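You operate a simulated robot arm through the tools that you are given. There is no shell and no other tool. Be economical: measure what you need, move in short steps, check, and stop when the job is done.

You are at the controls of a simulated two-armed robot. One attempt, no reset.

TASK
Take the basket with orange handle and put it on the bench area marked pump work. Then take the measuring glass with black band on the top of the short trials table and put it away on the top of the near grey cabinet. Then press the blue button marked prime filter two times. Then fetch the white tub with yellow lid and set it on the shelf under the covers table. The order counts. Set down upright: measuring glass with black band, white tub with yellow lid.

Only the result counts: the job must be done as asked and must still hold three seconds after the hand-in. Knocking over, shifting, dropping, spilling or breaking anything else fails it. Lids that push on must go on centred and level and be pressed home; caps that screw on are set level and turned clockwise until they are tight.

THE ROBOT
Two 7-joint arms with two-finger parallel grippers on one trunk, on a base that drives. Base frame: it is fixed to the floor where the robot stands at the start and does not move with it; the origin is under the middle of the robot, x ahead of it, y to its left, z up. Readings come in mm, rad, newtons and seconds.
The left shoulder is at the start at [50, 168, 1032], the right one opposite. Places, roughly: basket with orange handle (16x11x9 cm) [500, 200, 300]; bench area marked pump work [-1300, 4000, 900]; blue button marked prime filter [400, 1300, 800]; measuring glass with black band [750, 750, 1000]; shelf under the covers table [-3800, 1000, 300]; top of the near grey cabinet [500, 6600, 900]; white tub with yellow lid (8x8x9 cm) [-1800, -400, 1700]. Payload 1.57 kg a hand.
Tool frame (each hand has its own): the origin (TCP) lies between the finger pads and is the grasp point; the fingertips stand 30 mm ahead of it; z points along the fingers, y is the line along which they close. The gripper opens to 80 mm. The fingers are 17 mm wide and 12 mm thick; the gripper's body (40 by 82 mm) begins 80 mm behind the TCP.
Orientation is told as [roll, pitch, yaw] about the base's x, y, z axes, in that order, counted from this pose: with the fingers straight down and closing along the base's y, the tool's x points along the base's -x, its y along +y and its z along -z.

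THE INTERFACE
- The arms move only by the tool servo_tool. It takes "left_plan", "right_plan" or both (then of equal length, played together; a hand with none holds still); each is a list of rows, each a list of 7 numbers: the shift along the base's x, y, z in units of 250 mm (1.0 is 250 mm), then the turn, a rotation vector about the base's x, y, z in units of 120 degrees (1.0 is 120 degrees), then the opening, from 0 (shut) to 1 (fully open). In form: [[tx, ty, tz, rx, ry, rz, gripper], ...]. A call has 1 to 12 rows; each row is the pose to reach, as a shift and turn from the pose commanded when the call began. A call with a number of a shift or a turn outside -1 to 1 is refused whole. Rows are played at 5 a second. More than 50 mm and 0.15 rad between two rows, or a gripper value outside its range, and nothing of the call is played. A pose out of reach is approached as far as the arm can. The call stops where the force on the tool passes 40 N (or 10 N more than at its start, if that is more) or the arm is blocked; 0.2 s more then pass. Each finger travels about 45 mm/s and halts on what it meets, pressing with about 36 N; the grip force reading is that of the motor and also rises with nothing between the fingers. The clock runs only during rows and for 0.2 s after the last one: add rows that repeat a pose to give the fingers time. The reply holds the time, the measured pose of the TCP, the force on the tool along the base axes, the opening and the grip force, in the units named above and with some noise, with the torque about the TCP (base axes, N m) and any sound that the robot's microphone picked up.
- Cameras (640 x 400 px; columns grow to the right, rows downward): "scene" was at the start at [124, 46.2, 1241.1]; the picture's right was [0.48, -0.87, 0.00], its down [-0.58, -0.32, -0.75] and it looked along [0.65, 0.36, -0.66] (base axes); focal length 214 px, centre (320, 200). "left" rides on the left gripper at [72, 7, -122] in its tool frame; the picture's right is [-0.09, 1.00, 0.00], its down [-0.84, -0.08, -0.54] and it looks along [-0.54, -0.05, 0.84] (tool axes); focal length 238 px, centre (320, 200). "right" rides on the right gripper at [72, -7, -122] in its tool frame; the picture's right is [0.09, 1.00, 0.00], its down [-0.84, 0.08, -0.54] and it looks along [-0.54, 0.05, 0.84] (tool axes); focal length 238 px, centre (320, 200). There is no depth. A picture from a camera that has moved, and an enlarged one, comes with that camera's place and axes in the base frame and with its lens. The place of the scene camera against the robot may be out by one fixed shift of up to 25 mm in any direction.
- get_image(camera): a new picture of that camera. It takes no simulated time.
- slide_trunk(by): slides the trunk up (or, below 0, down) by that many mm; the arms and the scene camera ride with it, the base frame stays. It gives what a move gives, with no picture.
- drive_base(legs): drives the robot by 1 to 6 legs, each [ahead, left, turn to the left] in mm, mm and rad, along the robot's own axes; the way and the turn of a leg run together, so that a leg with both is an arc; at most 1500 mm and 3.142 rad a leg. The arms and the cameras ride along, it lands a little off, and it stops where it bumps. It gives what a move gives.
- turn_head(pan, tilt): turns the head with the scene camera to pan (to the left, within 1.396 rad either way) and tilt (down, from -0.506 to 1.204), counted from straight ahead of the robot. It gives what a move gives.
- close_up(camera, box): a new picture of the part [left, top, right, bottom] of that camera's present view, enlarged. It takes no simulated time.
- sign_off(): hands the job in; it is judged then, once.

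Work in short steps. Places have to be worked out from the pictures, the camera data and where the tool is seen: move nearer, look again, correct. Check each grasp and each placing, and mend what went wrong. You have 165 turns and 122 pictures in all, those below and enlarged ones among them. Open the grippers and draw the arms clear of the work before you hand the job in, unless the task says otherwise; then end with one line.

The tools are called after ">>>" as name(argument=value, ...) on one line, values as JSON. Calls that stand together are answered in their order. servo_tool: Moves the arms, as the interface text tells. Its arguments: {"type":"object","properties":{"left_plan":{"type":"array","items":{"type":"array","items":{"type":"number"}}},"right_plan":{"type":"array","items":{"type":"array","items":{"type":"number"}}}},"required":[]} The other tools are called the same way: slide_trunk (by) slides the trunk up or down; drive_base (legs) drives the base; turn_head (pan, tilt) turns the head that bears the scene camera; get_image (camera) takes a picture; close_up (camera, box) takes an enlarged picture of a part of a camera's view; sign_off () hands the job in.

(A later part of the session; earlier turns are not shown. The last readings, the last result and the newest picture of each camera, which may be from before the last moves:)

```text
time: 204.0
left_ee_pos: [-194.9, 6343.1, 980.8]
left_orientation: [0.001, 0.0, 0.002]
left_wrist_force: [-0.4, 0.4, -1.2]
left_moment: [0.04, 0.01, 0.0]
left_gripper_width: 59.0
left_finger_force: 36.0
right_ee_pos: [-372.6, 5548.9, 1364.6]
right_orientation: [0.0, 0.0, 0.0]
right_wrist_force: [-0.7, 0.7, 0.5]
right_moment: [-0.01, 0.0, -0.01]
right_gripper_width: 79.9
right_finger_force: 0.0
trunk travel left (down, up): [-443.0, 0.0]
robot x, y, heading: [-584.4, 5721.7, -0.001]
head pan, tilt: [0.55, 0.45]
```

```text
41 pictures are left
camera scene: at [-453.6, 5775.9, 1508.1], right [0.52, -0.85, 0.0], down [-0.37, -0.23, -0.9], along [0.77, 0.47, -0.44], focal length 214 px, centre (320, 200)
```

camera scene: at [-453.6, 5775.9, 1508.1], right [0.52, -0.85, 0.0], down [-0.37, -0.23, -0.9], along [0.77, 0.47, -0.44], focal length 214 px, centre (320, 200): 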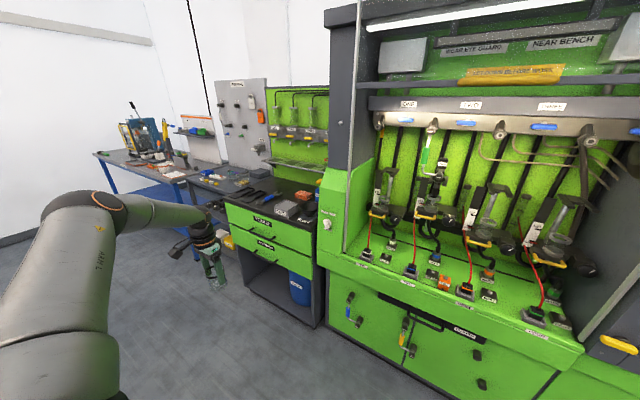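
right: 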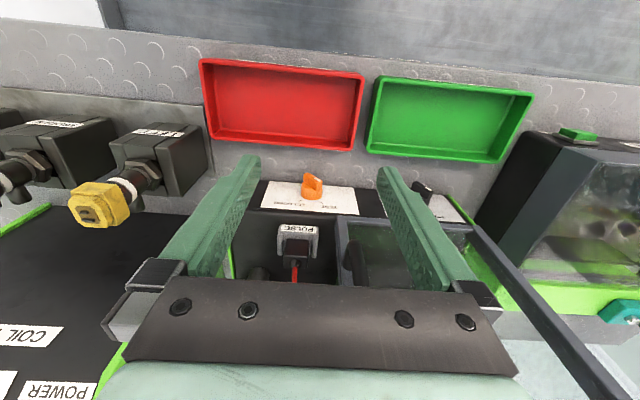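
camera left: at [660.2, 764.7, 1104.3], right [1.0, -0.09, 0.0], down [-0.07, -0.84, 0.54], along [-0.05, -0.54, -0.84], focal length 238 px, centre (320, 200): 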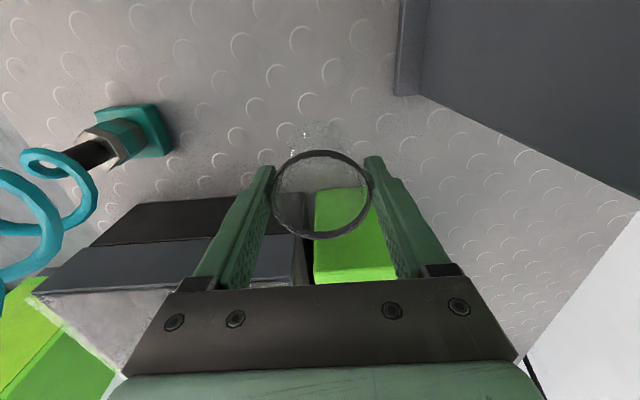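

This cabinet is a dark-grey body with green drawers. Zooming on its top for labels and a free spot.

>>> close_up(camera="scene", box=[160, 140, 336, 250])

```text
3.64 times, centred on (248, 195) of scene
camera zoom: at [-453.6, 5775.9, 1508.1], right [0.52, -0.85, 0.0], down [-0.37, -0.23, -0.9], along [0.77, 0.47, -0.44], focal length 780 px, centre (582, 218)
```

zoom: 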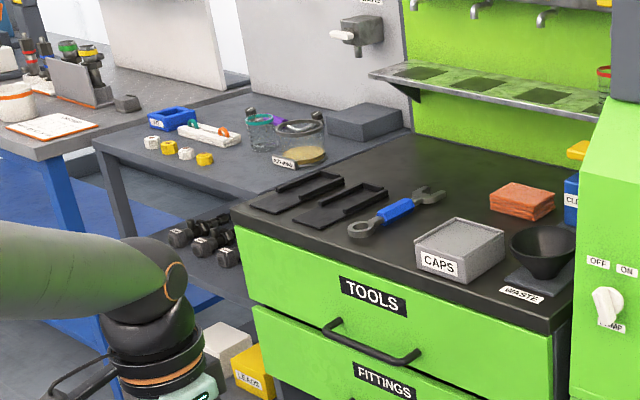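

Free spot found at the middle-back of the top near (690, 6740), between the wrench and the red cloth. I'll go past the cabinet, turn my left side to it in open space, then approach.

>>> drive_base(legs=[[0, 1365, 0], [0, 0, -1.571]])

>>> turn_head(pan=1.2, tilt=0.5)

>>> get_image(camera="scene")

```text
time: 214.6
left_ee_pos: [38.7, 6669.2, 981.0]
left_orientation: [0.002, -0.002, -1.587]
left_wrist_force: [0.1, -0.3, 0.0]
left_moment: [-0.01, 0.0, -0.01]
left_gripper_width: 59.0
left_finger_force: 35.8
right_ee_pos: [-753.9, 6862.6, 1365.3]
right_orientation: [-0.001, 0.001, -1.591]
right_wrist_force: [0.4, -0.7, -0.5]
right_moment: [0.0, 0.02, -0.04]
right_gripper_width: 79.8
right_finger_force: 0.1
trunk travel left (down, up): [-443.0, 0.0]
robot x, y, heading: [-573.5, 7073.7, -1.594]
head pan, tilt: [0.55, 0.45]
```

```text
time: 215.7
left_ee_pos: [36.9, 6669.7, 980.4]
left_orientation: [0.002, -0.002, -1.587]
left_wrist_force: [0.1, 1.0, -0.1]
left_moment: [0.02, -0.03, -0.04]
left_gripper_width: 59.1
left_finger_force: 36.0
right_ee_pos: [-752.9, 6863.9, 1365.7]
right_orientation: [-0.001, -0.001, -1.591]
right_wrist_force: [0.3, 0.1, -0.4]
right_moment: [0.02, 0.01, -0.01]
right_gripper_width: 79.8
right_finger_force: 0.1
trunk travel left (down, up): [-443.0, 0.0]
robot x, y, heading: [-579.0, 7069.4, -1.589]
head pan, tilt: [1.201, 0.499]
```

```text
39 pictures are left
camera scene: at [-481.1, 7000.5, 1503.6], right [-0.38, -0.92, 0.0], down [-0.44, 0.18, -0.88], along [0.81, -0.33, -0.48], focal length 214 px, centre (320, 200)
```

scene: 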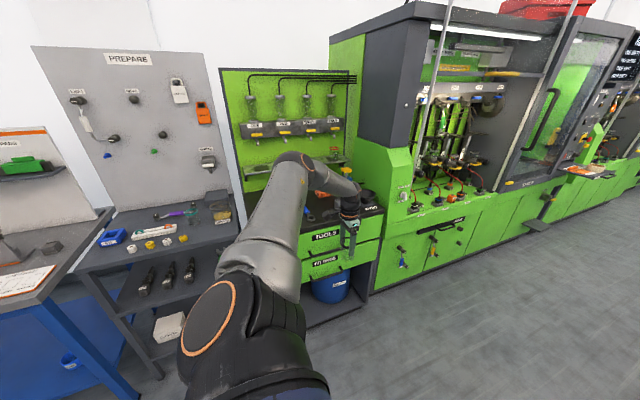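

A tap shelf overhangs at x ≈ 695, so I'll use the free strip nearer the front instead: about (480, 6655), between the CAPS box and the wrench. Driving in.

>>> drive_base(legs=[[0, 420, 0]])

>>> get_image(camera="left")

>>> get_image(camera="scene")

```text
time: 218.2
left_ee_pos: [454.3, 6659.2, 981.1]
left_orientation: [0.001, -0.001, -1.589]
left_wrist_force: [0.1, 0.1, -0.6]
left_moment: [-0.03, -0.02, -0.04]
left_gripper_width: 58.9
left_finger_force: 36.1
right_ee_pos: [-336.4, 6855.6, 1364.3]
right_orientation: [-0.001, -0.001, -1.593]
right_wrist_force: [0.2, 0.1, -1.3]
right_moment: [-0.01, 0.02, 0.02]
right_gripper_width: 80.3
right_finger_force: 0.2
trunk travel left (down, up): [-443.0, 0.0]
robot x, y, heading: [-159.9, 7059.2, -1.597]
head pan, tilt: [1.201, 0.499]
```

```text
38 pictures are left
camera left: at [462.3, 6730.4, 1104.2], right [0.99, -0.11, 0.0], down [-0.09, -0.83, 0.54], along [-0.06, -0.54, -0.84], focal length 238 px, centre (320, 200)
```

left: 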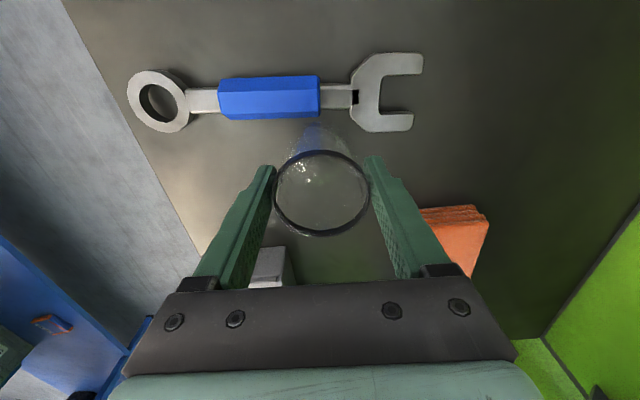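

```text
37 pictures are left
camera scene: at [-63.5, 6991.1, 1503.6], right [-0.38, -0.92, 0.0], down [-0.44, 0.18, -0.88], along [0.81, -0.34, -0.48], focal length 214 px, centre (320, 200)
```

scene: 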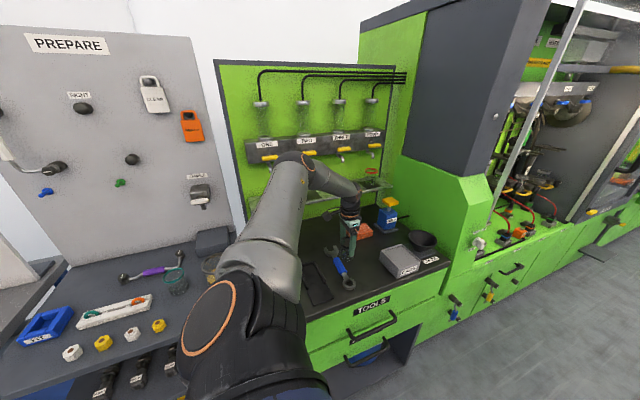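

The wrench jaw edge is at y ≈ 6657, CAPS corner at (440, 6574) and the cloth at x > 550. The best spot is about (490, 6605); I'll shift there with the base and check.

>>> drive_base(legs=[[53, 35, 0.02]])

>>> get_image(camera="left")

>>> close_up(camera="scene", box=[290, 180, 450, 300])

```text
time: 219.2
left_ee_pos: [496.3, 6619.0, 980.9]
left_orientation: [0.001, 0.0, -1.569]
left_wrist_force: [0.2, -0.6, -1.0]
left_moment: [0.04, 0.0, 0.02]
left_gripper_width: 59.4
left_finger_force: 36.2
right_ee_pos: [-296.5, 6798.0, 1365.3]
right_orientation: [-0.001, -0.001, -1.573]
right_wrist_force: [-0.7, -0.7, 0.7]
right_moment: [0.02, -0.02, -0.02]
right_gripper_width: 80.3
right_finger_force: 0.0
trunk travel left (down, up): [-443.0, 0.0]
robot x, y, heading: [-124.2, 7008.0, -1.577]
head pan, tilt: [1.201, 0.499]
```

```text
36 pictures are left
camera left: at [503.5, 6689.8, 1103.8], right [1.0, -0.09, 0.0], down [-0.08, -0.84, 0.54], along [-0.05, -0.54, -0.84], focal length 238 px, centre (320, 200)
```

left: 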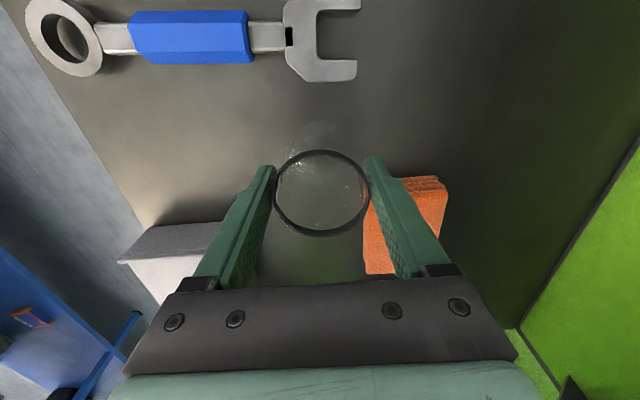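

```text
3.33 times, centred on (370, 240) of scene
camera zoom: at [-27.3, 6939.0, 1503.5], right [-0.36, -0.93, 0.0], down [-0.45, 0.18, -0.88], along [0.82, -0.32, -0.48], focal length 715 px, centre (153, 67)
```

zoom: 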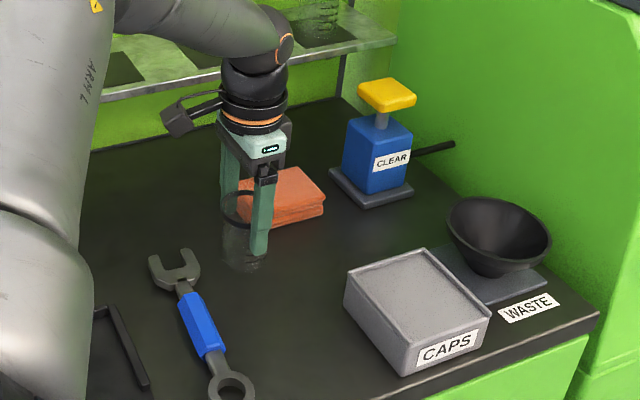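

Good spacing from wrench, cloth and CAPS. I'll lower with the trunk in small steps and watch the wrist force for contact.

>>> slide_trunk(by=-12)

>>> slide_trunk(by=-5)

>>> get_image(camera="left")

```text
time: 219.8
left_ee_pos: [495.6, 6618.3, 969.3]
left_orientation: [0.001, -0.003, -1.572]
left_wrist_force: [0.8, -0.4, -0.3]
left_moment: [0.0, 0.02, 0.0]
left_gripper_width: 58.8
left_finger_force: 35.6
right_ee_pos: [-298.2, 6798.9, 1354.2]
right_orientation: [0.0, -0.001, -1.574]
right_wrist_force: [0.2, 0.2, 0.4]
right_moment: [0.02, -0.02, 0.0]
right_gripper_width: 80.0
right_finger_force: 0.0
trunk travel left (down, up): [-431.0, 12.0]
robot x, y, heading: [-123.9, 7007.9, -1.574]
head pan, tilt: [1.201, 0.499]
```

```text
time: 220.3
left_ee_pos: [496.8, 6618.8, 965.4]
left_orientation: [0.003, -0.003, -1.572]
left_wrist_force: [0.4, 2.2, 11.9]
left_moment: [0.25, 0.27, -0.13]
left_gripper_width: 59.4
left_finger_force: 36.3
right_ee_pos: [-298.0, 6799.6, 1348.7]
right_orientation: [0.002, -0.001, -1.575]
right_wrist_force: [0.2, -0.3, -0.1]
right_moment: [-0.01, -0.01, 0.01]
right_gripper_width: 79.9
right_finger_force: 0.0
trunk travel left (down, up): [-426.0, 17.0]
robot x, y, heading: [-123.0, 7010.3, -1.575]
head pan, tilt: [1.201, 0.499]
```

```text
34 pictures are left
camera left: at [502.5, 6690.9, 1089.3], right [1.0, -0.09, 0.0], down [-0.08, -0.83, 0.54], along [-0.05, -0.54, -0.84], focal length 238 px, centre (320, 200)
```

left: 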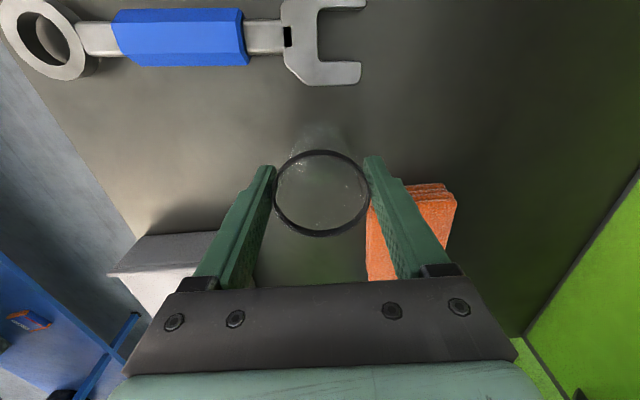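

Contact at z ≈ 965 (12 N). I'll ease 1 mm, open the fingers and lift straight up with the arm.

>>> slide_trunk(by=1)

>>> servo_tool(left_plan=[[0, 0, 0, 0, 0, 0, 0.8], [0, 0, 0, 0, 0, 0, 0.88], [0, 0, 0, 0, 0, 0, 0.88], [0, 0, 0, 0, 0, 0, 0.88]])

>>> get_image(camera="left")

```text
time: 220.9
left_ee_pos: [496.1, 6619.4, 966.3]
left_orientation: [0.003, -0.002, -1.569]
left_wrist_force: [1.5, 0.1, 5.3]
left_moment: [0.02, 0.02, -0.01]
left_gripper_width: 58.9
left_finger_force: 36.2
right_ee_pos: [-297.2, 6798.4, 1349.3]
right_orientation: [0.0, -0.002, -1.575]
right_wrist_force: [-0.1, -0.2, 0.4]
right_moment: [0.01, 0.0, 0.01]
right_gripper_width: 79.9
right_finger_force: 0.0
trunk travel left (down, up): [-427.0, 16.0]
robot x, y, heading: [-122.6, 7009.4, -1.577]
head pan, tilt: [1.201, 0.499]
```

```text
time: 221.9
left_ee_pos: [495.9, 6618.4, 965.6]
left_orientation: [0.001, -0.002, -1.567]
left_wrist_force: [0.2, 0.4, -0.8]
left_moment: [0.02, 0.04, 0.04]
left_gripper_width: 70.2
left_finger_force: 0.2
right_ee_pos: [-298.0, 6798.3, 1348.6]
right_orientation: [0.0, -0.002, -1.573]
right_wrist_force: [-0.8, 0.9, 0.0]
right_moment: [0.0, 0.01, 0.01]
right_gripper_width: 79.9
right_finger_force: 0.1
trunk travel left (down, up): [-427.0, 16.0]
robot x, y, heading: [-122.7, 7004.3, -1.573]
head pan, tilt: [1.201, 0.499]
```

```text
33 pictures are left
camera left: at [502.9, 6690.5, 1088.5], right [1.0, -0.09, 0.0], down [-0.08, -0.84, 0.54], along [-0.05, -0.54, -0.84], focal length 238 px, centre (320, 200)
```

left: 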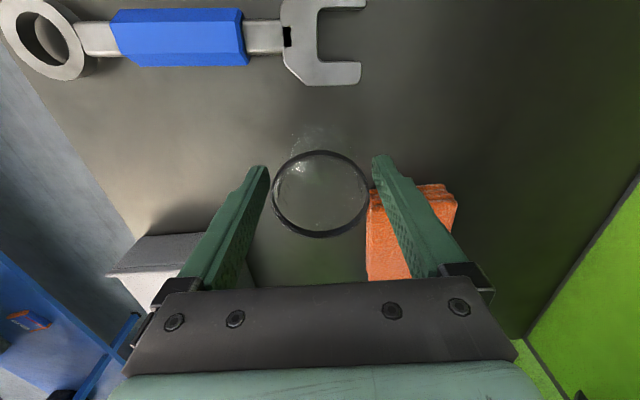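

Released upright and free on both sides. Lifting the hand straight up with trunk and arm.

>>> slide_trunk(by=16)

>>> servo_tool(left_plan=[[0, 0, 0.06, 0, 0, 0, 0.88], [0, 0, 0.14, 0, 0, 0, 0.88], [0, 0, 0.22, 0, 0, 0, 0.88], [0, 0, 0.3, 0, 0, 0, 0.88]])

>>> close_up(camera="scene", box=[290, 180, 450, 300])

```text
time: 222.5
left_ee_pos: [495.6, 6619.2, 981.5]
left_orientation: [0.002, -0.002, -1.572]
left_wrist_force: [-0.2, 1.0, 0.2]
left_moment: [0.01, 0.02, -0.03]
left_gripper_width: 70.4
left_finger_force: 0.1
right_ee_pos: [-297.4, 6797.9, 1365.4]
right_orientation: [0.001, -0.001, -1.575]
right_wrist_force: [0.3, 0.2, 0.2]
right_moment: [-0.04, -0.03, 0.01]
right_gripper_width: 80.0
right_finger_force: 0.0
trunk travel left (down, up): [-443.0, 0.0]
robot x, y, heading: [-124.0, 7008.8, -1.575]
head pan, tilt: [1.201, 0.499]
```

```text
time: 223.5
left_ee_pos: [494.9, 6618.2, 1055.5]
left_orientation: [0.001, -0.004, -1.572]
left_wrist_force: [-0.7, -0.1, -0.2]
left_moment: [-0.03, -0.01, -0.01]
left_gripper_width: 70.3
left_finger_force: 0.0
right_ee_pos: [-297.4, 6798.5, 1364.8]
right_orientation: [0.0, -0.002, -1.575]
right_wrist_force: [0.6, -0.4, 0.1]
right_moment: [-0.02, -0.01, 0.0]
right_gripper_width: 79.8
right_finger_force: 0.2
trunk travel left (down, up): [-443.0, 0.0]
robot x, y, heading: [-127.6, 7006.3, -1.572]
head pan, tilt: [1.201, 0.499]
```

```text
3.33 times, centred on (370, 240) of scene
camera zoom: at [-28.3, 6940.3, 1503.7], right [-0.36, -0.93, 0.0], down [-0.45, 0.17, -0.88], along [0.82, -0.32, -0.48], focal length 715 px, centre (153, 67)
```

zoom: 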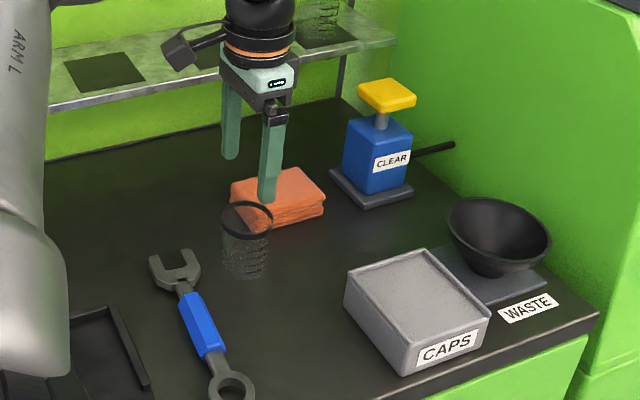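

The beaker stands upright on the cabinet top. Next the blue button: back away, turn and return along the aisle.

>>> drive_base(legs=[[0, -450, 0], [0, 0, 1.572], [0, -1450, 0], [0, -1450, 0]])

```text
time: 243.6
left_ee_pos: [-222.9, 4721.6, 1055.4]
left_orientation: [0.002, -0.003, -0.031]
left_wrist_force: [-0.5, 0.3, -1.0]
left_moment: [0.04, -0.01, 0.01]
left_gripper_width: 70.3
left_finger_force: 0.1
right_ee_pos: [-427.2, 3935.3, 1366.1]
right_orientation: [0.0, 0.001, -0.036]
right_wrist_force: [-0.3, -0.2, 0.6]
right_moment: [0.02, 0.02, 0.0]
right_gripper_width: 79.8
right_finger_force: 0.1
trunk travel left (down, up): [-443.0, 0.0]
robot x, y, heading: [-632.0, 4118.2, -0.035]
head pan, tilt: [1.201, 0.499]
```

Drifted slightly towards the bench; correcting heading and x, then continuing to y ≈ 1420.

>>> drive_base(legs=[[60, 0, 0.035], [0, -1400, 0], [20, -1300, 0]])

>>> turn_head(pan=-0.05, tilt=0.5)

>>> get_image(camera="scene")

```text
time: 257.1
left_ee_pos: [-122.2, 2086.8, 1055.4]
left_orientation: [0.002, -0.003, 0.015]
left_wrist_force: [-0.5, 1.1, -0.4]
left_moment: [0.0, 0.01, -0.02]
left_gripper_width: 70.5
left_finger_force: 0.1
right_ee_pos: [-291.1, 1291.0, 1365.6]
right_orientation: [-0.001, 0.001, 0.013]
right_wrist_force: [-0.4, 0.6, -0.1]
right_moment: [0.0, 0.0, -0.03]
right_gripper_width: 80.1
right_finger_force: 0.1
trunk travel left (down, up): [-443.0, 0.0]
robot x, y, heading: [-502.0, 1463.5, 0.015]
head pan, tilt: [1.201, 0.499]
```

```text
time: 258.5
left_ee_pos: [-123.7, 2086.6, 1055.6]
left_orientation: [0.0, -0.002, 0.015]
left_wrist_force: [0.3, -0.7, 0.1]
left_moment: [0.0, 0.01, -0.01]
left_gripper_width: 70.5
left_finger_force: 0.0
right_ee_pos: [-291.6, 1290.8, 1365.0]
right_orientation: [-0.001, 0.001, 0.012]
right_wrist_force: [-0.2, 0.4, 0.4]
right_moment: [0.01, 0.01, 0.01]
right_gripper_width: 79.9
right_finger_force: 0.2
trunk travel left (down, up): [-443.0, 0.0]
robot x, y, heading: [-502.9, 1460.9, 0.015]
head pan, tilt: [-0.051, 0.499]
```

```text
31 pictures are left
camera scene: at [-361.2, 1464.7, 1503.6], right [-0.04, -1.0, 0.0], down [-0.48, 0.02, -0.88], along [0.88, -0.03, -0.48], focal length 214 px, centre (320, 200)
```

scene: 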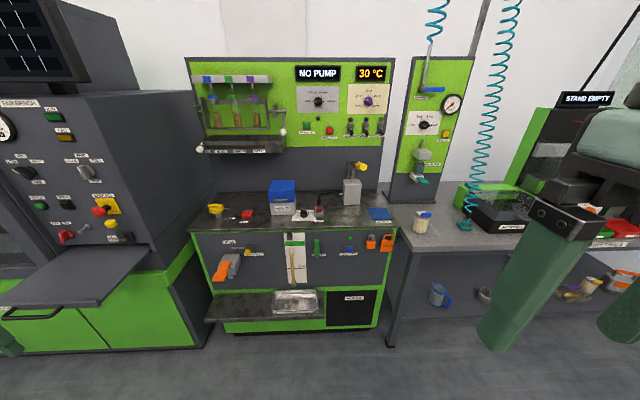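

The button is near (349, 249); zooming to measure.

>>> close_up(camera="scene", box=[290, 220, 410, 300])

```text
5.00 times, centred on (350, 260) of scene
camera zoom: at [-361.2, 1464.7, 1503.6], right [-0.04, -1.0, 0.0], down [-0.48, 0.02, -0.88], along [0.88, -0.03, -0.48], focal length 1072 px, centre (170, -100)
```

zoom: 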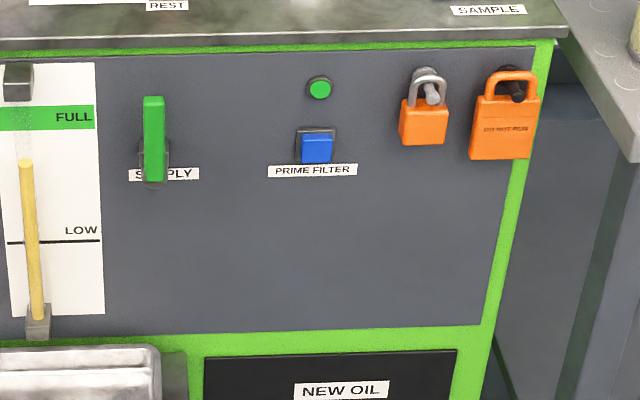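

I'll fold the left hand to a horizontal poke pose with fingers shut, here in the aisle, and lower the trunk.

>>> servo_tool(left_plan=[[-0.1, 0, 0, 0.0625, 0, 0, 0], [-0.2, 0, 0, 0.125, 0, 0, 0], [-0.3, 0, 0, 0.1875, 0, 0, 0], [-0.4, 0, 0, 0.25, 0, 0, 0], [-0.5, 0, 0, 0.3125, 0, 0, 0], [-0.6, 0.03, 0, 0.375, 0, 0, 0], [-0.7, 0.06, 0, 0.4375, 0, 0, 0], [-0.8, 0.1, 0, 0.5, 0, 0, 0], [-0.9, 0.14, 0, 0.5625, 0, 0, 0], [-1, 0.2, 0, 0.625, 0, 0, 0], [-1, 0.25, 0, 0.6875, 0, 0, 0], [-1, 0.3, 0, 0.75, 0, 0, 0]])

>>> slide_trunk(by=-240)

>>> drive_base(legs=[[-80, 0, 0], [0, 0, -1.586]])

>>> get_image(camera="left")

```text
time: 261.1
left_ee_pos: [-372.7, 2161.1, 1055.9]
left_orientation: [1.574, -0.015, -0.003]
left_wrist_force: [0.0, -1.3, 0.8]
left_moment: [0.03, -0.02, 0.03]
left_gripper_width: 0.0
left_finger_force: 21.2
right_ee_pos: [-291.4, 1291.5, 1365.9]
right_orientation: [0.0, -0.003, 0.014]
right_wrist_force: [0.9, 0.5, -0.5]
right_moment: [-0.01, 0.02, 0.01]
right_gripper_width: 79.8
right_finger_force: 0.1
trunk travel left (down, up): [-443.0, 0.0]
robot x, y, heading: [-503.5, 1459.6, 0.017]
head pan, tilt: [-0.051, 0.499]
```

```text
time: 263.6
left_ee_pos: [-373.1, 2161.1, 816.3]
left_orientation: [1.572, -0.014, -0.002]
left_wrist_force: [0.3, -0.3, 0.2]
left_moment: [-0.01, 0.01, 0.03]
left_gripper_width: 0.0
left_finger_force: 21.1
right_ee_pos: [-291.0, 1290.8, 1125.5]
right_orientation: [0.0, 0.001, 0.011]
right_wrist_force: [0.3, -0.4, -0.1]
right_moment: [-0.03, -0.04, -0.03]
right_gripper_width: 79.9
right_finger_force: 0.0
trunk travel left (down, up): [-203.0, 240.0]
robot x, y, heading: [-501.5, 1462.5, 0.012]
head pan, tilt: [-0.051, 0.499]
```

```text
time: 268.6
left_ee_pos: [110.1, 1304.9, 815.5]
left_orientation: [1.572, -0.015, -1.61]
left_wrist_force: [-0.2, -1.0, -0.5]
left_moment: [-0.02, 0.01, 0.0]
left_gripper_width: 0.0
left_finger_force: 21.2
right_ee_pos: [-760.8, 1256.2, 1124.3]
right_orientation: [-0.002, 0.001, -1.596]
right_wrist_force: [0.1, -0.8, 0.1]
right_moment: [-0.01, 0.0, 0.03]
right_gripper_width: 80.2
right_finger_force: 0.1
trunk travel left (down, up): [-203.0, 240.0]
robot x, y, heading: [-579.0, 1460.3, -1.596]
head pan, tilt: [-0.051, 0.499]
```

```text
29 pictures are left
camera left: at [-7.0, 1381.4, 822.3], right [-0.01, -0.08, 1.0], down [-0.57, -0.82, -0.07], along [0.82, -0.57, -0.04], focal length 238 px, centre (320, 200)
```

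left: 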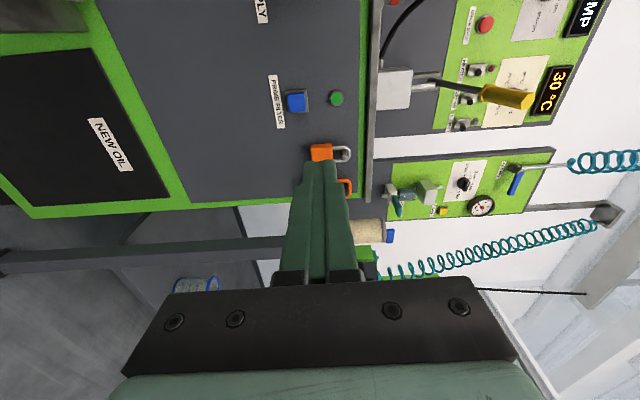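

Triangulating both views puts the button at about (452, 1286, 775). I'll square the heading, lower and align the hand, then approach to ~60 mm.

>>> drive_base(legs=[[0, 0, 0.035]])

>>> servo_tool(left_plan=[[0, -0.05, -0.05, 0, 0, 0, 0], [0, -0.1, -0.11, 0, 0, 0, 0], [0, -0.16, -0.16, 0, 0, 0, 0]])

>>> drive_base(legs=[[0, 210, 0]])

>>> get_image(camera="left")

```text
time: 269.4
left_ee_pos: [116.3, 1329.7, 816.1]
left_orientation: [1.574, -0.015, -1.576]
left_wrist_force: [0.0, -0.3, -0.7]
left_moment: [-0.06, 0.0, -0.01]
left_gripper_width: 0.1
left_finger_force: 21.4
right_ee_pos: [-753.2, 1250.9, 1124.3]
right_orientation: [-0.001, -0.002, -1.563]
right_wrist_force: [1.4, -0.3, -0.5]
right_moment: [0.02, 0.0, -0.02]
right_gripper_width: 79.9
right_finger_force: 0.0
trunk travel left (down, up): [-203.0, 240.0]
robot x, y, heading: [-582.1, 1462.5, -1.56]
head pan, tilt: [-0.051, 0.499]
```

```text
time: 270.2
left_ee_pos: [117.3, 1289.4, 775.4]
left_orientation: [1.572, -0.016, -1.576]
left_wrist_force: [1.4, 0.4, 1.0]
left_moment: [-0.01, 0.0, 0.02]
left_gripper_width: 0.3
left_finger_force: 21.2
right_ee_pos: [-753.1, 1251.0, 1125.2]
right_orientation: [0.0, -0.003, -1.561]
right_wrist_force: [0.7, 0.4, 0.4]
right_moment: [-0.01, -0.01, 0.02]
right_gripper_width: 79.9
right_finger_force: 0.1
trunk travel left (down, up): [-203.0, 240.0]
robot x, y, heading: [-582.7, 1464.9, -1.565]
head pan, tilt: [-0.051, 0.499]
```

```text
time: 271.8
left_ee_pos: [324.0, 1290.2, 775.5]
left_orientation: [1.573, -0.016, -1.577]
left_wrist_force: [-0.1, 0.1, -1.1]
left_moment: [-0.02, -0.03, 0.0]
left_gripper_width: 0.0
left_finger_force: 21.7
right_ee_pos: [-547.7, 1251.5, 1125.8]
right_orientation: [0.0, 0.0, -1.563]
right_wrist_force: [-0.1, 0.1, 0.0]
right_moment: [0.01, 0.01, 0.02]
right_gripper_width: 79.7
right_finger_force: 0.1
trunk travel left (down, up): [-203.0, 240.0]
robot x, y, heading: [-374.2, 1463.9, -1.566]
head pan, tilt: [-0.051, 0.499]
```

```text
28 pictures are left
camera left: at [202.1, 1363.3, 782.3], right [0.0, -0.08, 1.0], down [-0.55, -0.84, -0.06], along [0.84, -0.54, -0.04], focal length 238 px, centre (320, 200)
```

left: 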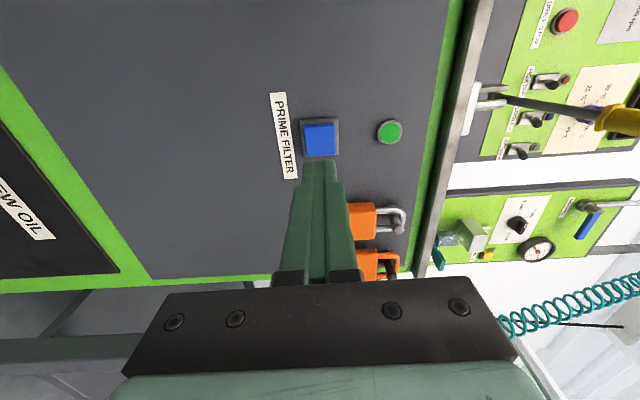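

The hand is lined up with the button (y ≈ 1286, z ≈ 775). Advancing to a fingertip x ≈ 402 and checking.

>>> servo_tool(left_plan=[[0.06, -0.012, 0, 0, 0, 0, 0], [0.13, -0.012, 0, 0, 0, 0, 0], [0.19, -0.012, 0, 0, 0, 0, 0]])

>>> get_image(camera="left")

```text
time: 272.6
left_ee_pos: [369.5, 1287.1, 777.0]
left_orientation: [1.574, -0.016, -1.577]
left_wrist_force: [-0.2, -0.6, -0.6]
left_moment: [0.0, -0.02, 0.02]
left_gripper_width: 0.0
left_finger_force: 21.3
right_ee_pos: [-548.4, 1251.8, 1125.5]
right_orientation: [0.0, -0.002, -1.561]
right_wrist_force: [-0.5, 0.8, -0.4]
right_moment: [0.02, 0.03, -0.04]
right_gripper_width: 80.1
right_finger_force: 0.0
trunk travel left (down, up): [-203.0, 240.0]
robot x, y, heading: [-378.3, 1465.1, -1.56]
head pan, tilt: [-0.051, 0.499]
```

```text
27 pictures are left
camera left: at [249.2, 1359.7, 782.5], right [0.0, -0.08, 1.0], down [-0.55, -0.84, -0.07], along [0.84, -0.54, -0.04], focal length 238 px, centre (320, 200)
```

left: 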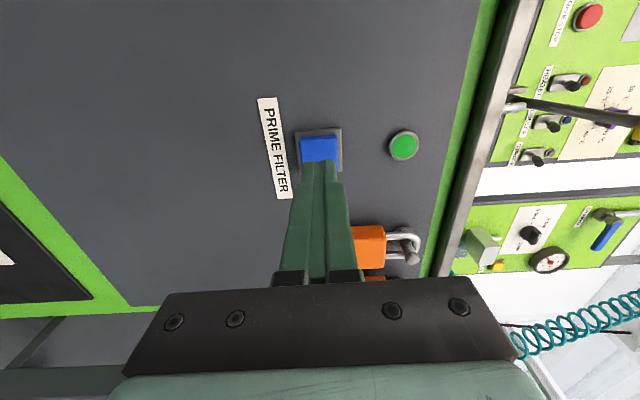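

Aligned. I'll advance in 4 mm rows and watch for force or a click.

>>> servo_tool(left_plan=[[0.016, 0, 0, 0, 0, 0, 0], [0.032, 0, 0, 0, 0, 0, 0], [0.048, 0, 0, 0, 0, 0, 0], [0.064, 0, 0, 0, 0, 0, 0], [0.08, 0, 0, 0, 0, 0, 0], [0.096, 0, 0, 0, 0, 0, 0]])

```text
time: 274.0
left_ee_pos: [394.2, 1288.3, 775.8]
left_orientation: [1.573, -0.015, -1.575]
left_wrist_force: [0.1, 0.0, -0.7]
left_moment: [-0.01, -0.01, -0.01]
left_gripper_width: 0.1
left_finger_force: 21.5
right_ee_pos: [-547.5, 1251.4, 1124.9]
right_orientation: [-0.001, -0.002, -1.562]
right_wrist_force: [0.6, 0.2, -0.5]
right_moment: [0.0, -0.01, 0.0]
right_gripper_width: 80.0
right_finger_force: 0.0
trunk travel left (down, up): [-203.0, 240.0]
robot x, y, heading: [-376.6, 1463.9, -1.562]
head pan, tilt: [-0.051, 0.499]
```

No contact yet at tip x ≈ 424. I'll look once and continue.

>>> close_up(camera="left", box=[240, 100, 400, 220])

>>> servo_tool(left_plan=[[0.012, 0, 0, 0, 0, 0, 0], [0.024, 0, 0, 0, 0, 0, 0], [0.036, 0, 0, 0, 0, 0, 0], [0.048, 0, 0, 0, 0, 0, 0]])

```text
3.33 times, centred on (320, 160) of left
camera zoom: at [273.6, 1360.4, 782.5], right [0.0, -0.08, 1.0], down [-0.55, -0.84, -0.07], along [0.84, -0.54, -0.04], focal length 794 px, centre (320, 333)
```

zoom: 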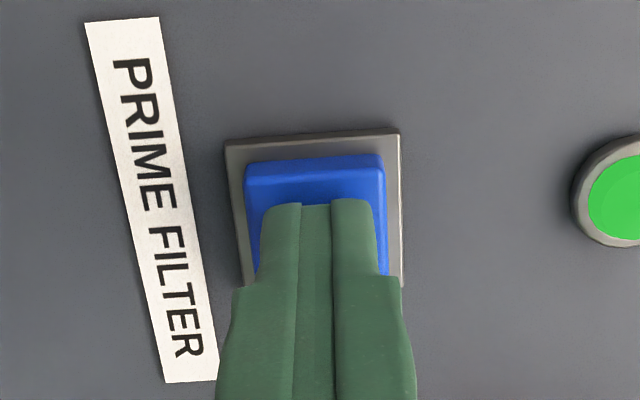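

```text
time: 275.0
left_ee_pos: [401.3, 1288.0, 775.1]
left_orientation: [1.569, -0.015, -1.578]
left_wrist_force: [-37.8, 2.9, 4.0]
left_moment: [-0.09, -0.12, 0.14]
left_gripper_width: 0.0
left_finger_force: 21.8
right_ee_pos: [-550.6, 1252.0, 1125.3]
right_orientation: [0.005, -0.001, -1.563]
right_wrist_force: [-0.5, 0.5, 0.0]
right_moment: [0.03, 0.0, 0.01]
right_gripper_width: 80.0
right_finger_force: 0.1
trunk travel left (down, up): [-203.0, 240.0]
robot x, y, heading: [-377.2, 1461.7, -1.557]
head pan, tilt: [-0.051, 0.499]
heard: click
```

One click heard. I'll withdraw 20 mm to let the button come back, pause, then press again.

>>> servo_tool(left_plan=[[-0.05, 0, 0, 0, 0, 0, 0], [-0.1, 0, 0, 0, 0, 0, 0], [-0.1, 0, 0, 0, 0, 0, 0], [-0.1, 0, 0, 0, 0, 0, 0]])

>>> servo_tool(left_plan=[[0.03, 0, 0, 0, 0, 0, 0], [0.05, 0, 0, 0, 0, 0, 0], [0.065, 0, 0, 0, 0, 0, 0], [0.078, 0, 0, 0, 0, 0, 0], [0.088, 0, 0, 0, 0, 0, 0], [0.098, 0, 0, 0, 0, 0, 0]])

```text
time: 276.0
left_ee_pos: [381.0, 1287.9, 776.2]
left_orientation: [1.575, -0.015, -1.576]
left_wrist_force: [-0.7, -0.7, 0.4]
left_moment: [-0.01, 0.0, -0.02]
left_gripper_width: 0.2
left_finger_force: 21.3
right_ee_pos: [-547.4, 1252.4, 1125.6]
right_orientation: [-0.001, -0.002, -1.562]
right_wrist_force: [-1.0, -0.2, -0.1]
right_moment: [0.0, 0.02, -0.04]
right_gripper_width: 80.1
right_finger_force: 0.1
trunk travel left (down, up): [-203.0, 240.0]
robot x, y, heading: [-380.5, 1464.3, -1.563]
head pan, tilt: [-0.051, 0.499]
```

```text
time: 277.4
left_ee_pos: [401.5, 1287.6, 775.3]
left_orientation: [1.57, -0.017, -1.577]
left_wrist_force: [-36.2, 4.9, 1.4]
left_moment: [-0.04, -0.1, 0.24]
left_gripper_width: 0.2
left_finger_force: 21.3
right_ee_pos: [-550.9, 1251.7, 1124.2]
right_orientation: [0.003, -0.003, -1.561]
right_wrist_force: [0.0, 0.1, -0.6]
right_moment: [0.0, 0.01, 0.0]
right_gripper_width: 80.1
right_finger_force: 0.1
trunk travel left (down, up): [-203.0, 240.0]
robot x, y, heading: [-378.0, 1461.4, -1.561]
head pan, tilt: [-0.051, 0.499]
heard: click
```

Second click heard; the button has been pressed twice. Now the tub: withdraw, drive towards the west side and look up at the rack.

>>> servo_tool(left_plan=[[-0.1, 0, 0, 0, 0, 0, 0], [-0.25, 0, 0, 0, 0, 0, 0], [-0.4, 0, 0, 0, 0, 0, 0]])

>>> drive_base(legs=[[0, -300, 0], [700, 0, 0], [0, 0, -1.58]])

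>>> turn_head(pan=0.5, tilt=0.1)

>>> get_image(camera="scene")

```text
time: 278.2
left_ee_pos: [304.9, 1289.0, 776.4]
left_orientation: [1.574, -0.015, -1.576]
left_wrist_force: [-0.6, 0.3, 0.3]
left_moment: [-0.05, 0.02, 0.0]
left_gripper_width: 0.0
left_finger_force: 20.7
right_ee_pos: [-548.2, 1252.1, 1124.9]
right_orientation: [0.0, -0.001, -1.561]
right_wrist_force: [-0.7, -0.3, -1.0]
right_moment: [-0.01, 0.03, -0.04]
right_gripper_width: 79.9
right_finger_force: 0.1
trunk travel left (down, up): [-203.0, 240.0]
robot x, y, heading: [-376.2, 1460.6, -1.561]
head pan, tilt: [-0.051, 0.499]
```

```text
time: 287.6
left_ee_pos: [-867.8, 77.8, 776.2]
left_orientation: [1.574, -0.016, 3.116]
left_wrist_force: [-0.2, 0.9, -0.5]
left_moment: [0.0, 0.01, -0.02]
left_gripper_width: 0.0
left_finger_force: 21.7
right_ee_pos: [-888.2, 930.9, 1124.6]
right_orientation: [0.001, -0.001, 3.127]
right_wrist_force: [-0.5, -0.3, 0.4]
right_moment: [-0.01, 0.0, 0.01]
right_gripper_width: 80.4
right_finger_force: 0.1
trunk travel left (down, up): [-203.0, 240.0]
robot x, y, heading: [-679.9, 757.2, 3.127]
head pan, tilt: [-0.051, 0.499]
```

```text
time: 288.5
left_ee_pos: [-867.2, 77.2, 776.0]
left_orientation: [1.573, -0.014, 3.115]
left_wrist_force: [-1.1, -0.1, 0.3]
left_moment: [0.02, 0.02, -0.01]
left_gripper_width: 0.0
left_finger_force: 21.4
right_ee_pos: [-887.0, 930.7, 1125.4]
right_orientation: [-0.001, -0.003, 3.129]
right_wrist_force: [0.3, 0.2, -0.3]
right_moment: [-0.02, -0.03, 0.01]
right_gripper_width: 80.0
right_finger_force: 0.1
trunk travel left (down, up): [-203.0, 240.0]
robot x, y, heading: [-683.0, 752.7, 3.131]
head pan, tilt: [0.499, 0.099]
```

```text
25 pictures are left
camera scene: at [-791.1, 717.8, 1300.7], right [-0.47, 0.88, 0.0], down [0.09, 0.05, -0.99], along [-0.88, -0.46, -0.1], focal length 214 px, centre (320, 200)
```

scene: 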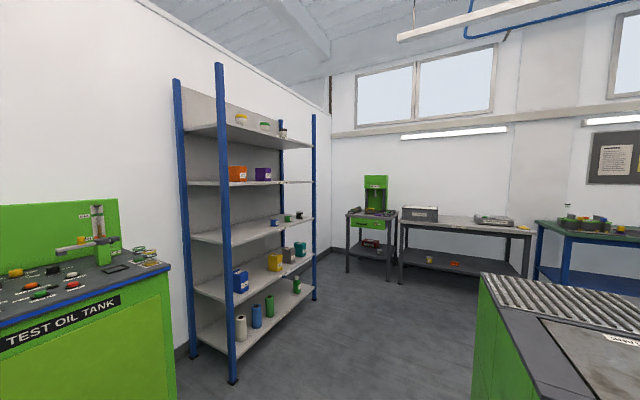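

The rack's top shelf holds several tubs, a yellow-lidded one on the left. Zooming.

>>> close_up(camera="scene", box=[170, 80, 330, 200])

```text
3.33 times, centred on (250, 140) of scene
camera zoom: at [-791.1, 717.8, 1300.7], right [-0.47, 0.88, 0.0], down [0.09, 0.05, -0.99], along [-0.88, -0.46, -0.1], focal length 715 px, centre (553, 400)
```

zoom: 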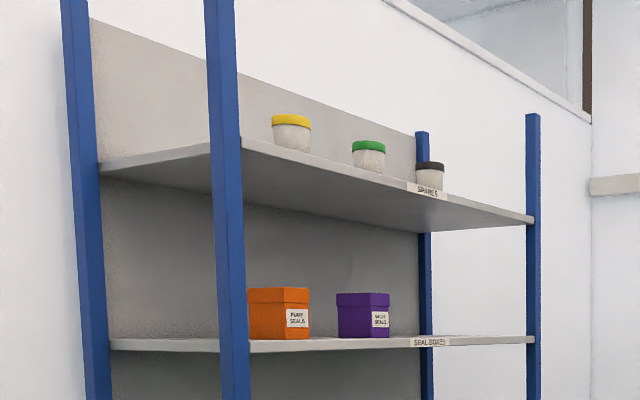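

The yellow-lidded tub is at about (−1821, −392) on the shelf at z ≈ 1625. I'll raise the trunk fully, roll the left hand so it closes horizontally with fingers open, and raise it.

>>> slide_trunk(by=240)

>>> servo_tool(left_plan=[[0, 0, 0.08, 0, -0.0625, 0, 0.5], [0, 0, 0.16, 0, -0.125, 0, 0.5], [0, 0, 0.25, 0, -0.1875, 0, 1], [0, 0, 0.33, 0, -0.25, 0, 1], [0, 0, 0.41, 0, -0.3125, 0, 1], [0, 0, 0.5, 0, -0.375, 0, 1], [0, 0, 0.58, 0, -0.4375, 0, 1], [0, 0, 0.66, 0, -0.5, 0, 1], [0, 0, 0.75, 0, -0.5625, 0, 1], [0, 0, 0.83, 0, -0.625, 0, 1], [0, 0, 0.91, 0, -0.6875, 0, 1], [0, 0, 1, 0, -0.75, 0, 1]])

>>> servo_tool(left_plan=[[0, 0.05, 0.15, 0, 0, 0, 1], [0, 0.1, 0.3, 0, 0, 0, 1], [0, 0.15, 0.45, 0, 0, 0, 1], [0, 0.2, 0.6, 0, 0, 0, 1], [0, 0.25, 0.75, 0, 0, 0, 1], [0, 0.3, 0.9, 0, 0, 0, 1], [0, 0.3, 1, 0, 0, 0, 1]])

```text
time: 291.0
left_ee_pos: [-869.8, 76.9, 1016.7]
left_orientation: [1.572, -0.014, 3.118]
left_wrist_force: [-0.2, 0.5, 0.7]
left_moment: [-0.02, 0.01, 0.02]
left_gripper_width: 0.0
left_finger_force: 21.9
right_ee_pos: [-887.4, 931.0, 1365.2]
right_orientation: [0.001, -0.001, 3.13]
right_wrist_force: [-0.2, 0.4, 0.5]
right_moment: [0.02, 0.0, -0.04]
right_gripper_width: 79.5
right_finger_force: 0.0
trunk travel left (down, up): [-443.0, 0.0]
robot x, y, heading: [-681.4, 756.6, 3.128]
head pan, tilt: [0.499, 0.099]
```

```text
time: 293.6
left_ee_pos: [-868.5, 76.2, 1265.1]
left_orientation: [0.493, 1.538, 2.062]
left_wrist_force: [0.7, -0.6, 0.2]
left_moment: [-0.01, -0.03, -0.01]
left_gripper_width: 79.9
left_finger_force: 0.0
right_ee_pos: [-887.3, 931.1, 1365.7]
right_orientation: [-0.002, -0.001, 3.128]
right_wrist_force: [0.4, 0.1, 1.0]
right_moment: [0.0, 0.01, -0.02]
right_gripper_width: 80.2
right_finger_force: 0.1
trunk travel left (down, up): [-443.0, 0.0]
robot x, y, heading: [-681.4, 754.7, 3.127]
head pan, tilt: [0.499, 0.099]
```

```text
time: 295.2
left_ee_pos: [-868.1, 151.0, 1516.6]
left_orientation: [0.517, 1.54, 2.084]
left_wrist_force: [0.6, -0.2, -0.3]
left_moment: [-0.01, -0.02, 0.03]
left_gripper_width: 80.1
left_finger_force: 0.1
right_ee_pos: [-888.2, 931.1, 1365.6]
right_orientation: [-0.001, -0.002, 3.128]
right_wrist_force: [-0.2, -0.7, 0.8]
right_moment: [0.01, 0.0, 0.01]
right_gripper_width: 80.0
right_finger_force: 0.0
trunk travel left (down, up): [-443.0, 0.0]
robot x, y, heading: [-678.3, 754.2, 3.132]
head pan, tilt: [0.499, 0.099]
```

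The hand is at z 1517 with no limits met. I'll raise to ~1650 and drive to stand off from the tub.

>>> servo_tool(left_plan=[[0, 0, 0.15, 0, 0, 0, 1], [0, 0, 0.3, 0, 0, 0, 1], [0, 0, 0.45, 0, 0, 0, 1], [0, 0, 0.54, 0, 0, 0, 1]])

>>> drive_base(legs=[[940, 0, 0.013], [0, 300, 0]])

>>> get_image(camera="left")

```text
time: 296.2
left_ee_pos: [-869.4, 150.2, 1651.5]
left_orientation: [0.521, 1.54, 2.088]
left_wrist_force: [-0.5, -0.5, 0.1]
left_moment: [0.03, 0.03, 0.0]
left_gripper_width: 80.0
left_finger_force: 0.0
right_ee_pos: [-888.1, 931.2, 1364.9]
right_orientation: [0.001, -0.002, 3.131]
right_wrist_force: [-0.1, -0.2, 0.8]
right_moment: [0.02, 0.02, 0.0]
right_gripper_width: 80.0
right_finger_force: 0.1
trunk travel left (down, up): [-443.0, 0.0]
robot x, y, heading: [-682.5, 752.2, 3.131]
head pan, tilt: [0.499, 0.099]
```

```text
time: 299.1
left_ee_pos: [-1326.8, 136.7, 1648.4]
left_orientation: [0.427, 1.541, 2.008]
left_wrist_force: [-0.5, -2.1, -0.6]
left_moment: [-0.05, -0.01, 0.08]
left_gripper_width: 80.2
left_finger_force: 0.0
right_ee_pos: [-1355.0, 919.3, 1365.7]
right_orientation: [-0.002, 0.003, 3.139]
right_wrist_force: [0.1, -0.6, 0.9]
right_moment: [0.06, -0.02, -0.03]
right_gripper_width: 80.1
right_finger_force: 0.1
trunk travel left (down, up): [-443.0, 0.0]
robot x, y, heading: [-1136.5, 747.7, -3.139]
head pan, tilt: [0.499, 0.099]
stopped in leg 1: the robot was blocked; the commanded pose is now the measured one
```

```text
23 pictures are left
camera left: at [-1333.0, 256.3, 1725.5], right [-1.0, -0.01, -0.08], down [0.06, 0.56, -0.82], along [0.05, -0.83, -0.56], focal length 238 px, centre (320, 200)
```

left: 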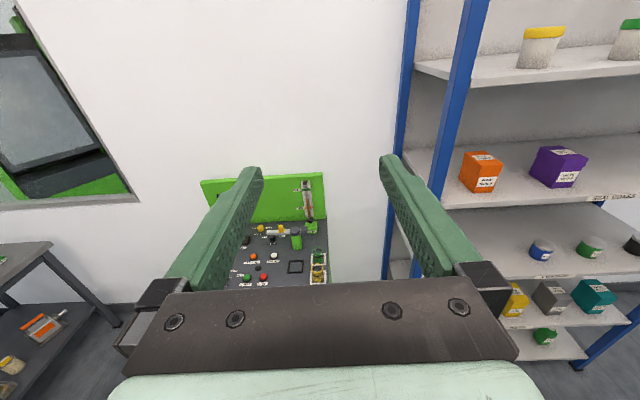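

The base touched the green cabinet's corner. I'll step back and to the left, then go forward.

>>> drive_base(legs=[[-20, 0, 0], [0, 310, 0], [500, 0, 0]])

>>> turn_head(pan=1.2, tilt=-0.1)

>>> get_image(camera="left")

>>> get_image(camera="scene")

```text
time: 304.1
left_ee_pos: [-1804.7, -163.7, 1651.3]
left_orientation: [0.632, 1.544, 2.205]
left_wrist_force: [1.3, 0.0, 0.0]
left_moment: [0.0, 0.0, -0.02]
left_gripper_width: 80.1
left_finger_force: 0.1
right_ee_pos: [-1826.2, 616.3, 1365.3]
right_orientation: [0.001, 0.0, 3.131]
right_wrist_force: [0.5, -0.4, 0.2]
right_moment: [0.02, -0.01, 0.03]
right_gripper_width: 79.9
right_finger_force: 0.1
trunk travel left (down, up): [-443.0, 0.0]
robot x, y, heading: [-1617.6, 437.3, 3.132]
head pan, tilt: [0.499, 0.099]
```

```text
time: 305.2
left_ee_pos: [-1804.7, -164.5, 1651.6]
left_orientation: [0.643, 1.543, 2.214]
left_wrist_force: [0.4, -0.1, 0.4]
left_moment: [0.01, 0.0, 0.04]
left_gripper_width: 80.0
left_finger_force: 0.0
right_ee_pos: [-1826.4, 615.7, 1365.5]
right_orientation: [0.002, 0.001, 3.128]
right_wrist_force: [-35.7, 5.8, -10.7]
right_moment: [-0.72, -3.77, 0.42]
right_gripper_width: 80.1
right_finger_force: 0.1
trunk travel left (down, up): [-443.0, 0.0]
robot x, y, heading: [-1619.5, 442.5, 3.125]
head pan, tilt: [1.201, -0.099]
```

```text
22 pictures are left
camera left: at [-1809.5, -44.3, 1728.1], right [-1.0, 0.0, -0.08], down [0.06, 0.56, -0.83], along [0.04, -0.83, -0.56], focal length 238 px, centre (320, 200)
```

left: 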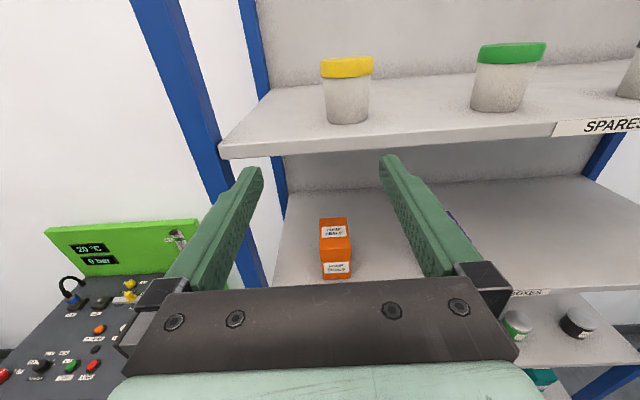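

```text
21 pictures are left
camera scene: at [-1687.3, 367.6, 1556.5], right [-0.89, 0.46, 0.0], down [-0.03, -0.07, -1.0], along [-0.46, -0.89, 0.08], focal length 214 px, centre (320, 200)
```

scene: 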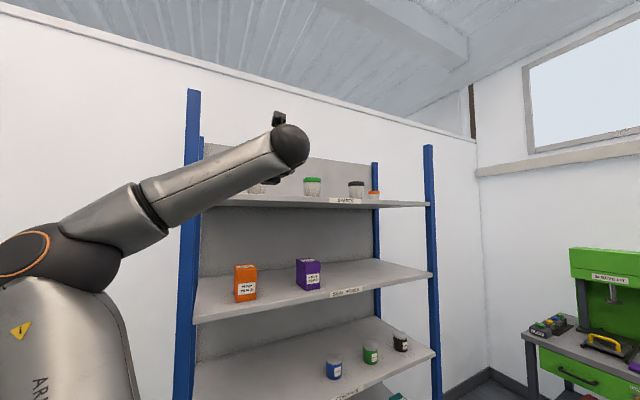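

The tub is at about (−1844, −400), base z ≈ 1630, lid ≈ 68 mm and body narrower. I'll align x and z, approach 150 mm, and look again (also checking that odd right-wrist reading).

>>> drive_base(legs=[[38, 0, 0]])

>>> servo_tool(left_plan=[[0, 0, 0.02, 0, 0, 0, 1], [0, 0, 0.04, 0, 0, 0, 1]])

>>> drive_base(legs=[[0, 140, 0]])

>>> get_image(camera="left")

```text
time: 306.1
left_ee_pos: [-1844.2, -164.4, 1652.2]
left_orientation: [0.622, 1.544, 2.194]
left_wrist_force: [-0.6, 0.6, 0.4]
left_moment: [0.0, -0.01, 0.07]
left_gripper_width: 80.2
left_finger_force: 0.1
right_ee_pos: [-1866.2, 617.0, 1366.2]
right_orientation: [0.001, 0.001, 3.13]
right_wrist_force: [-41.4, 19.4, -11.9]
right_moment: [-2.61, -4.68, 1.8]
right_gripper_width: 79.7
right_finger_force: 0.0
trunk travel left (down, up): [-443.0, 0.0]
robot x, y, heading: [-1656.2, 435.9, 3.13]
head pan, tilt: [1.201, -0.099]
```

```text
time: 306.6
left_ee_pos: [-1843.1, -162.9, 1661.7]
left_orientation: [0.611, 1.544, 2.183]
left_wrist_force: [-0.9, -0.5, -0.3]
left_moment: [0.0, -0.02, -0.02]
left_gripper_width: 79.7
left_finger_force: 0.0
right_ee_pos: [-1866.2, 617.8, 1364.8]
right_orientation: [0.0, 0.003, 3.129]
right_wrist_force: [-35.4, 7.0, -8.4]
right_moment: [-0.87, -3.92, 0.55]
right_gripper_width: 80.1
right_finger_force: 0.1
trunk travel left (down, up): [-443.0, 0.0]
robot x, y, heading: [-1656.3, 440.8, 3.132]
head pan, tilt: [1.201, -0.099]
```

```text
time: 308.2
left_ee_pos: [-1842.7, -307.0, 1662.1]
left_orientation: [0.62, 1.543, 2.192]
left_wrist_force: [-0.4, -0.1, 0.5]
left_moment: [-0.01, -0.01, -0.02]
left_gripper_width: 80.2
left_finger_force: 0.1
right_ee_pos: [-1868.3, 474.0, 1365.4]
right_orientation: [-0.001, 0.006, 3.126]
right_wrist_force: [-23.8, -2.1, -2.5]
right_moment: [0.25, -3.02, -0.23]
right_gripper_width: 80.1
right_finger_force: 0.0
trunk travel left (down, up): [-443.0, 0.0]
robot x, y, heading: [-1656.8, 294.7, 3.135]
head pan, tilt: [1.201, -0.099]
stopped in leg 1: the force on the tool passed its limit (the readings are from after the stop); the commanded pose is now the measured one
```

```text
20 pictures are left
camera left: at [-1847.8, -187.3, 1737.9], right [-1.0, 0.0, -0.08], down [0.06, 0.56, -0.83], along [0.04, -0.83, -0.56], focal length 238 px, centre (320, 200)
```

left: 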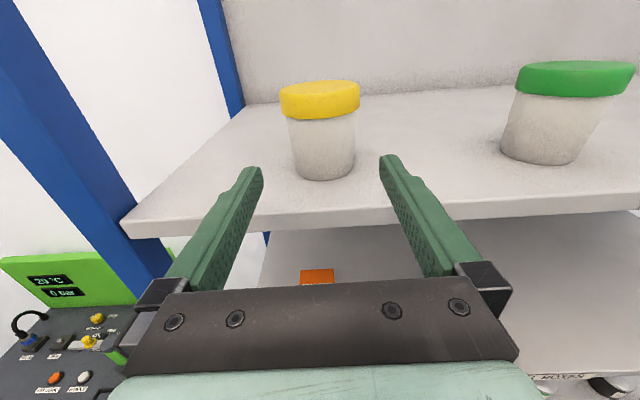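

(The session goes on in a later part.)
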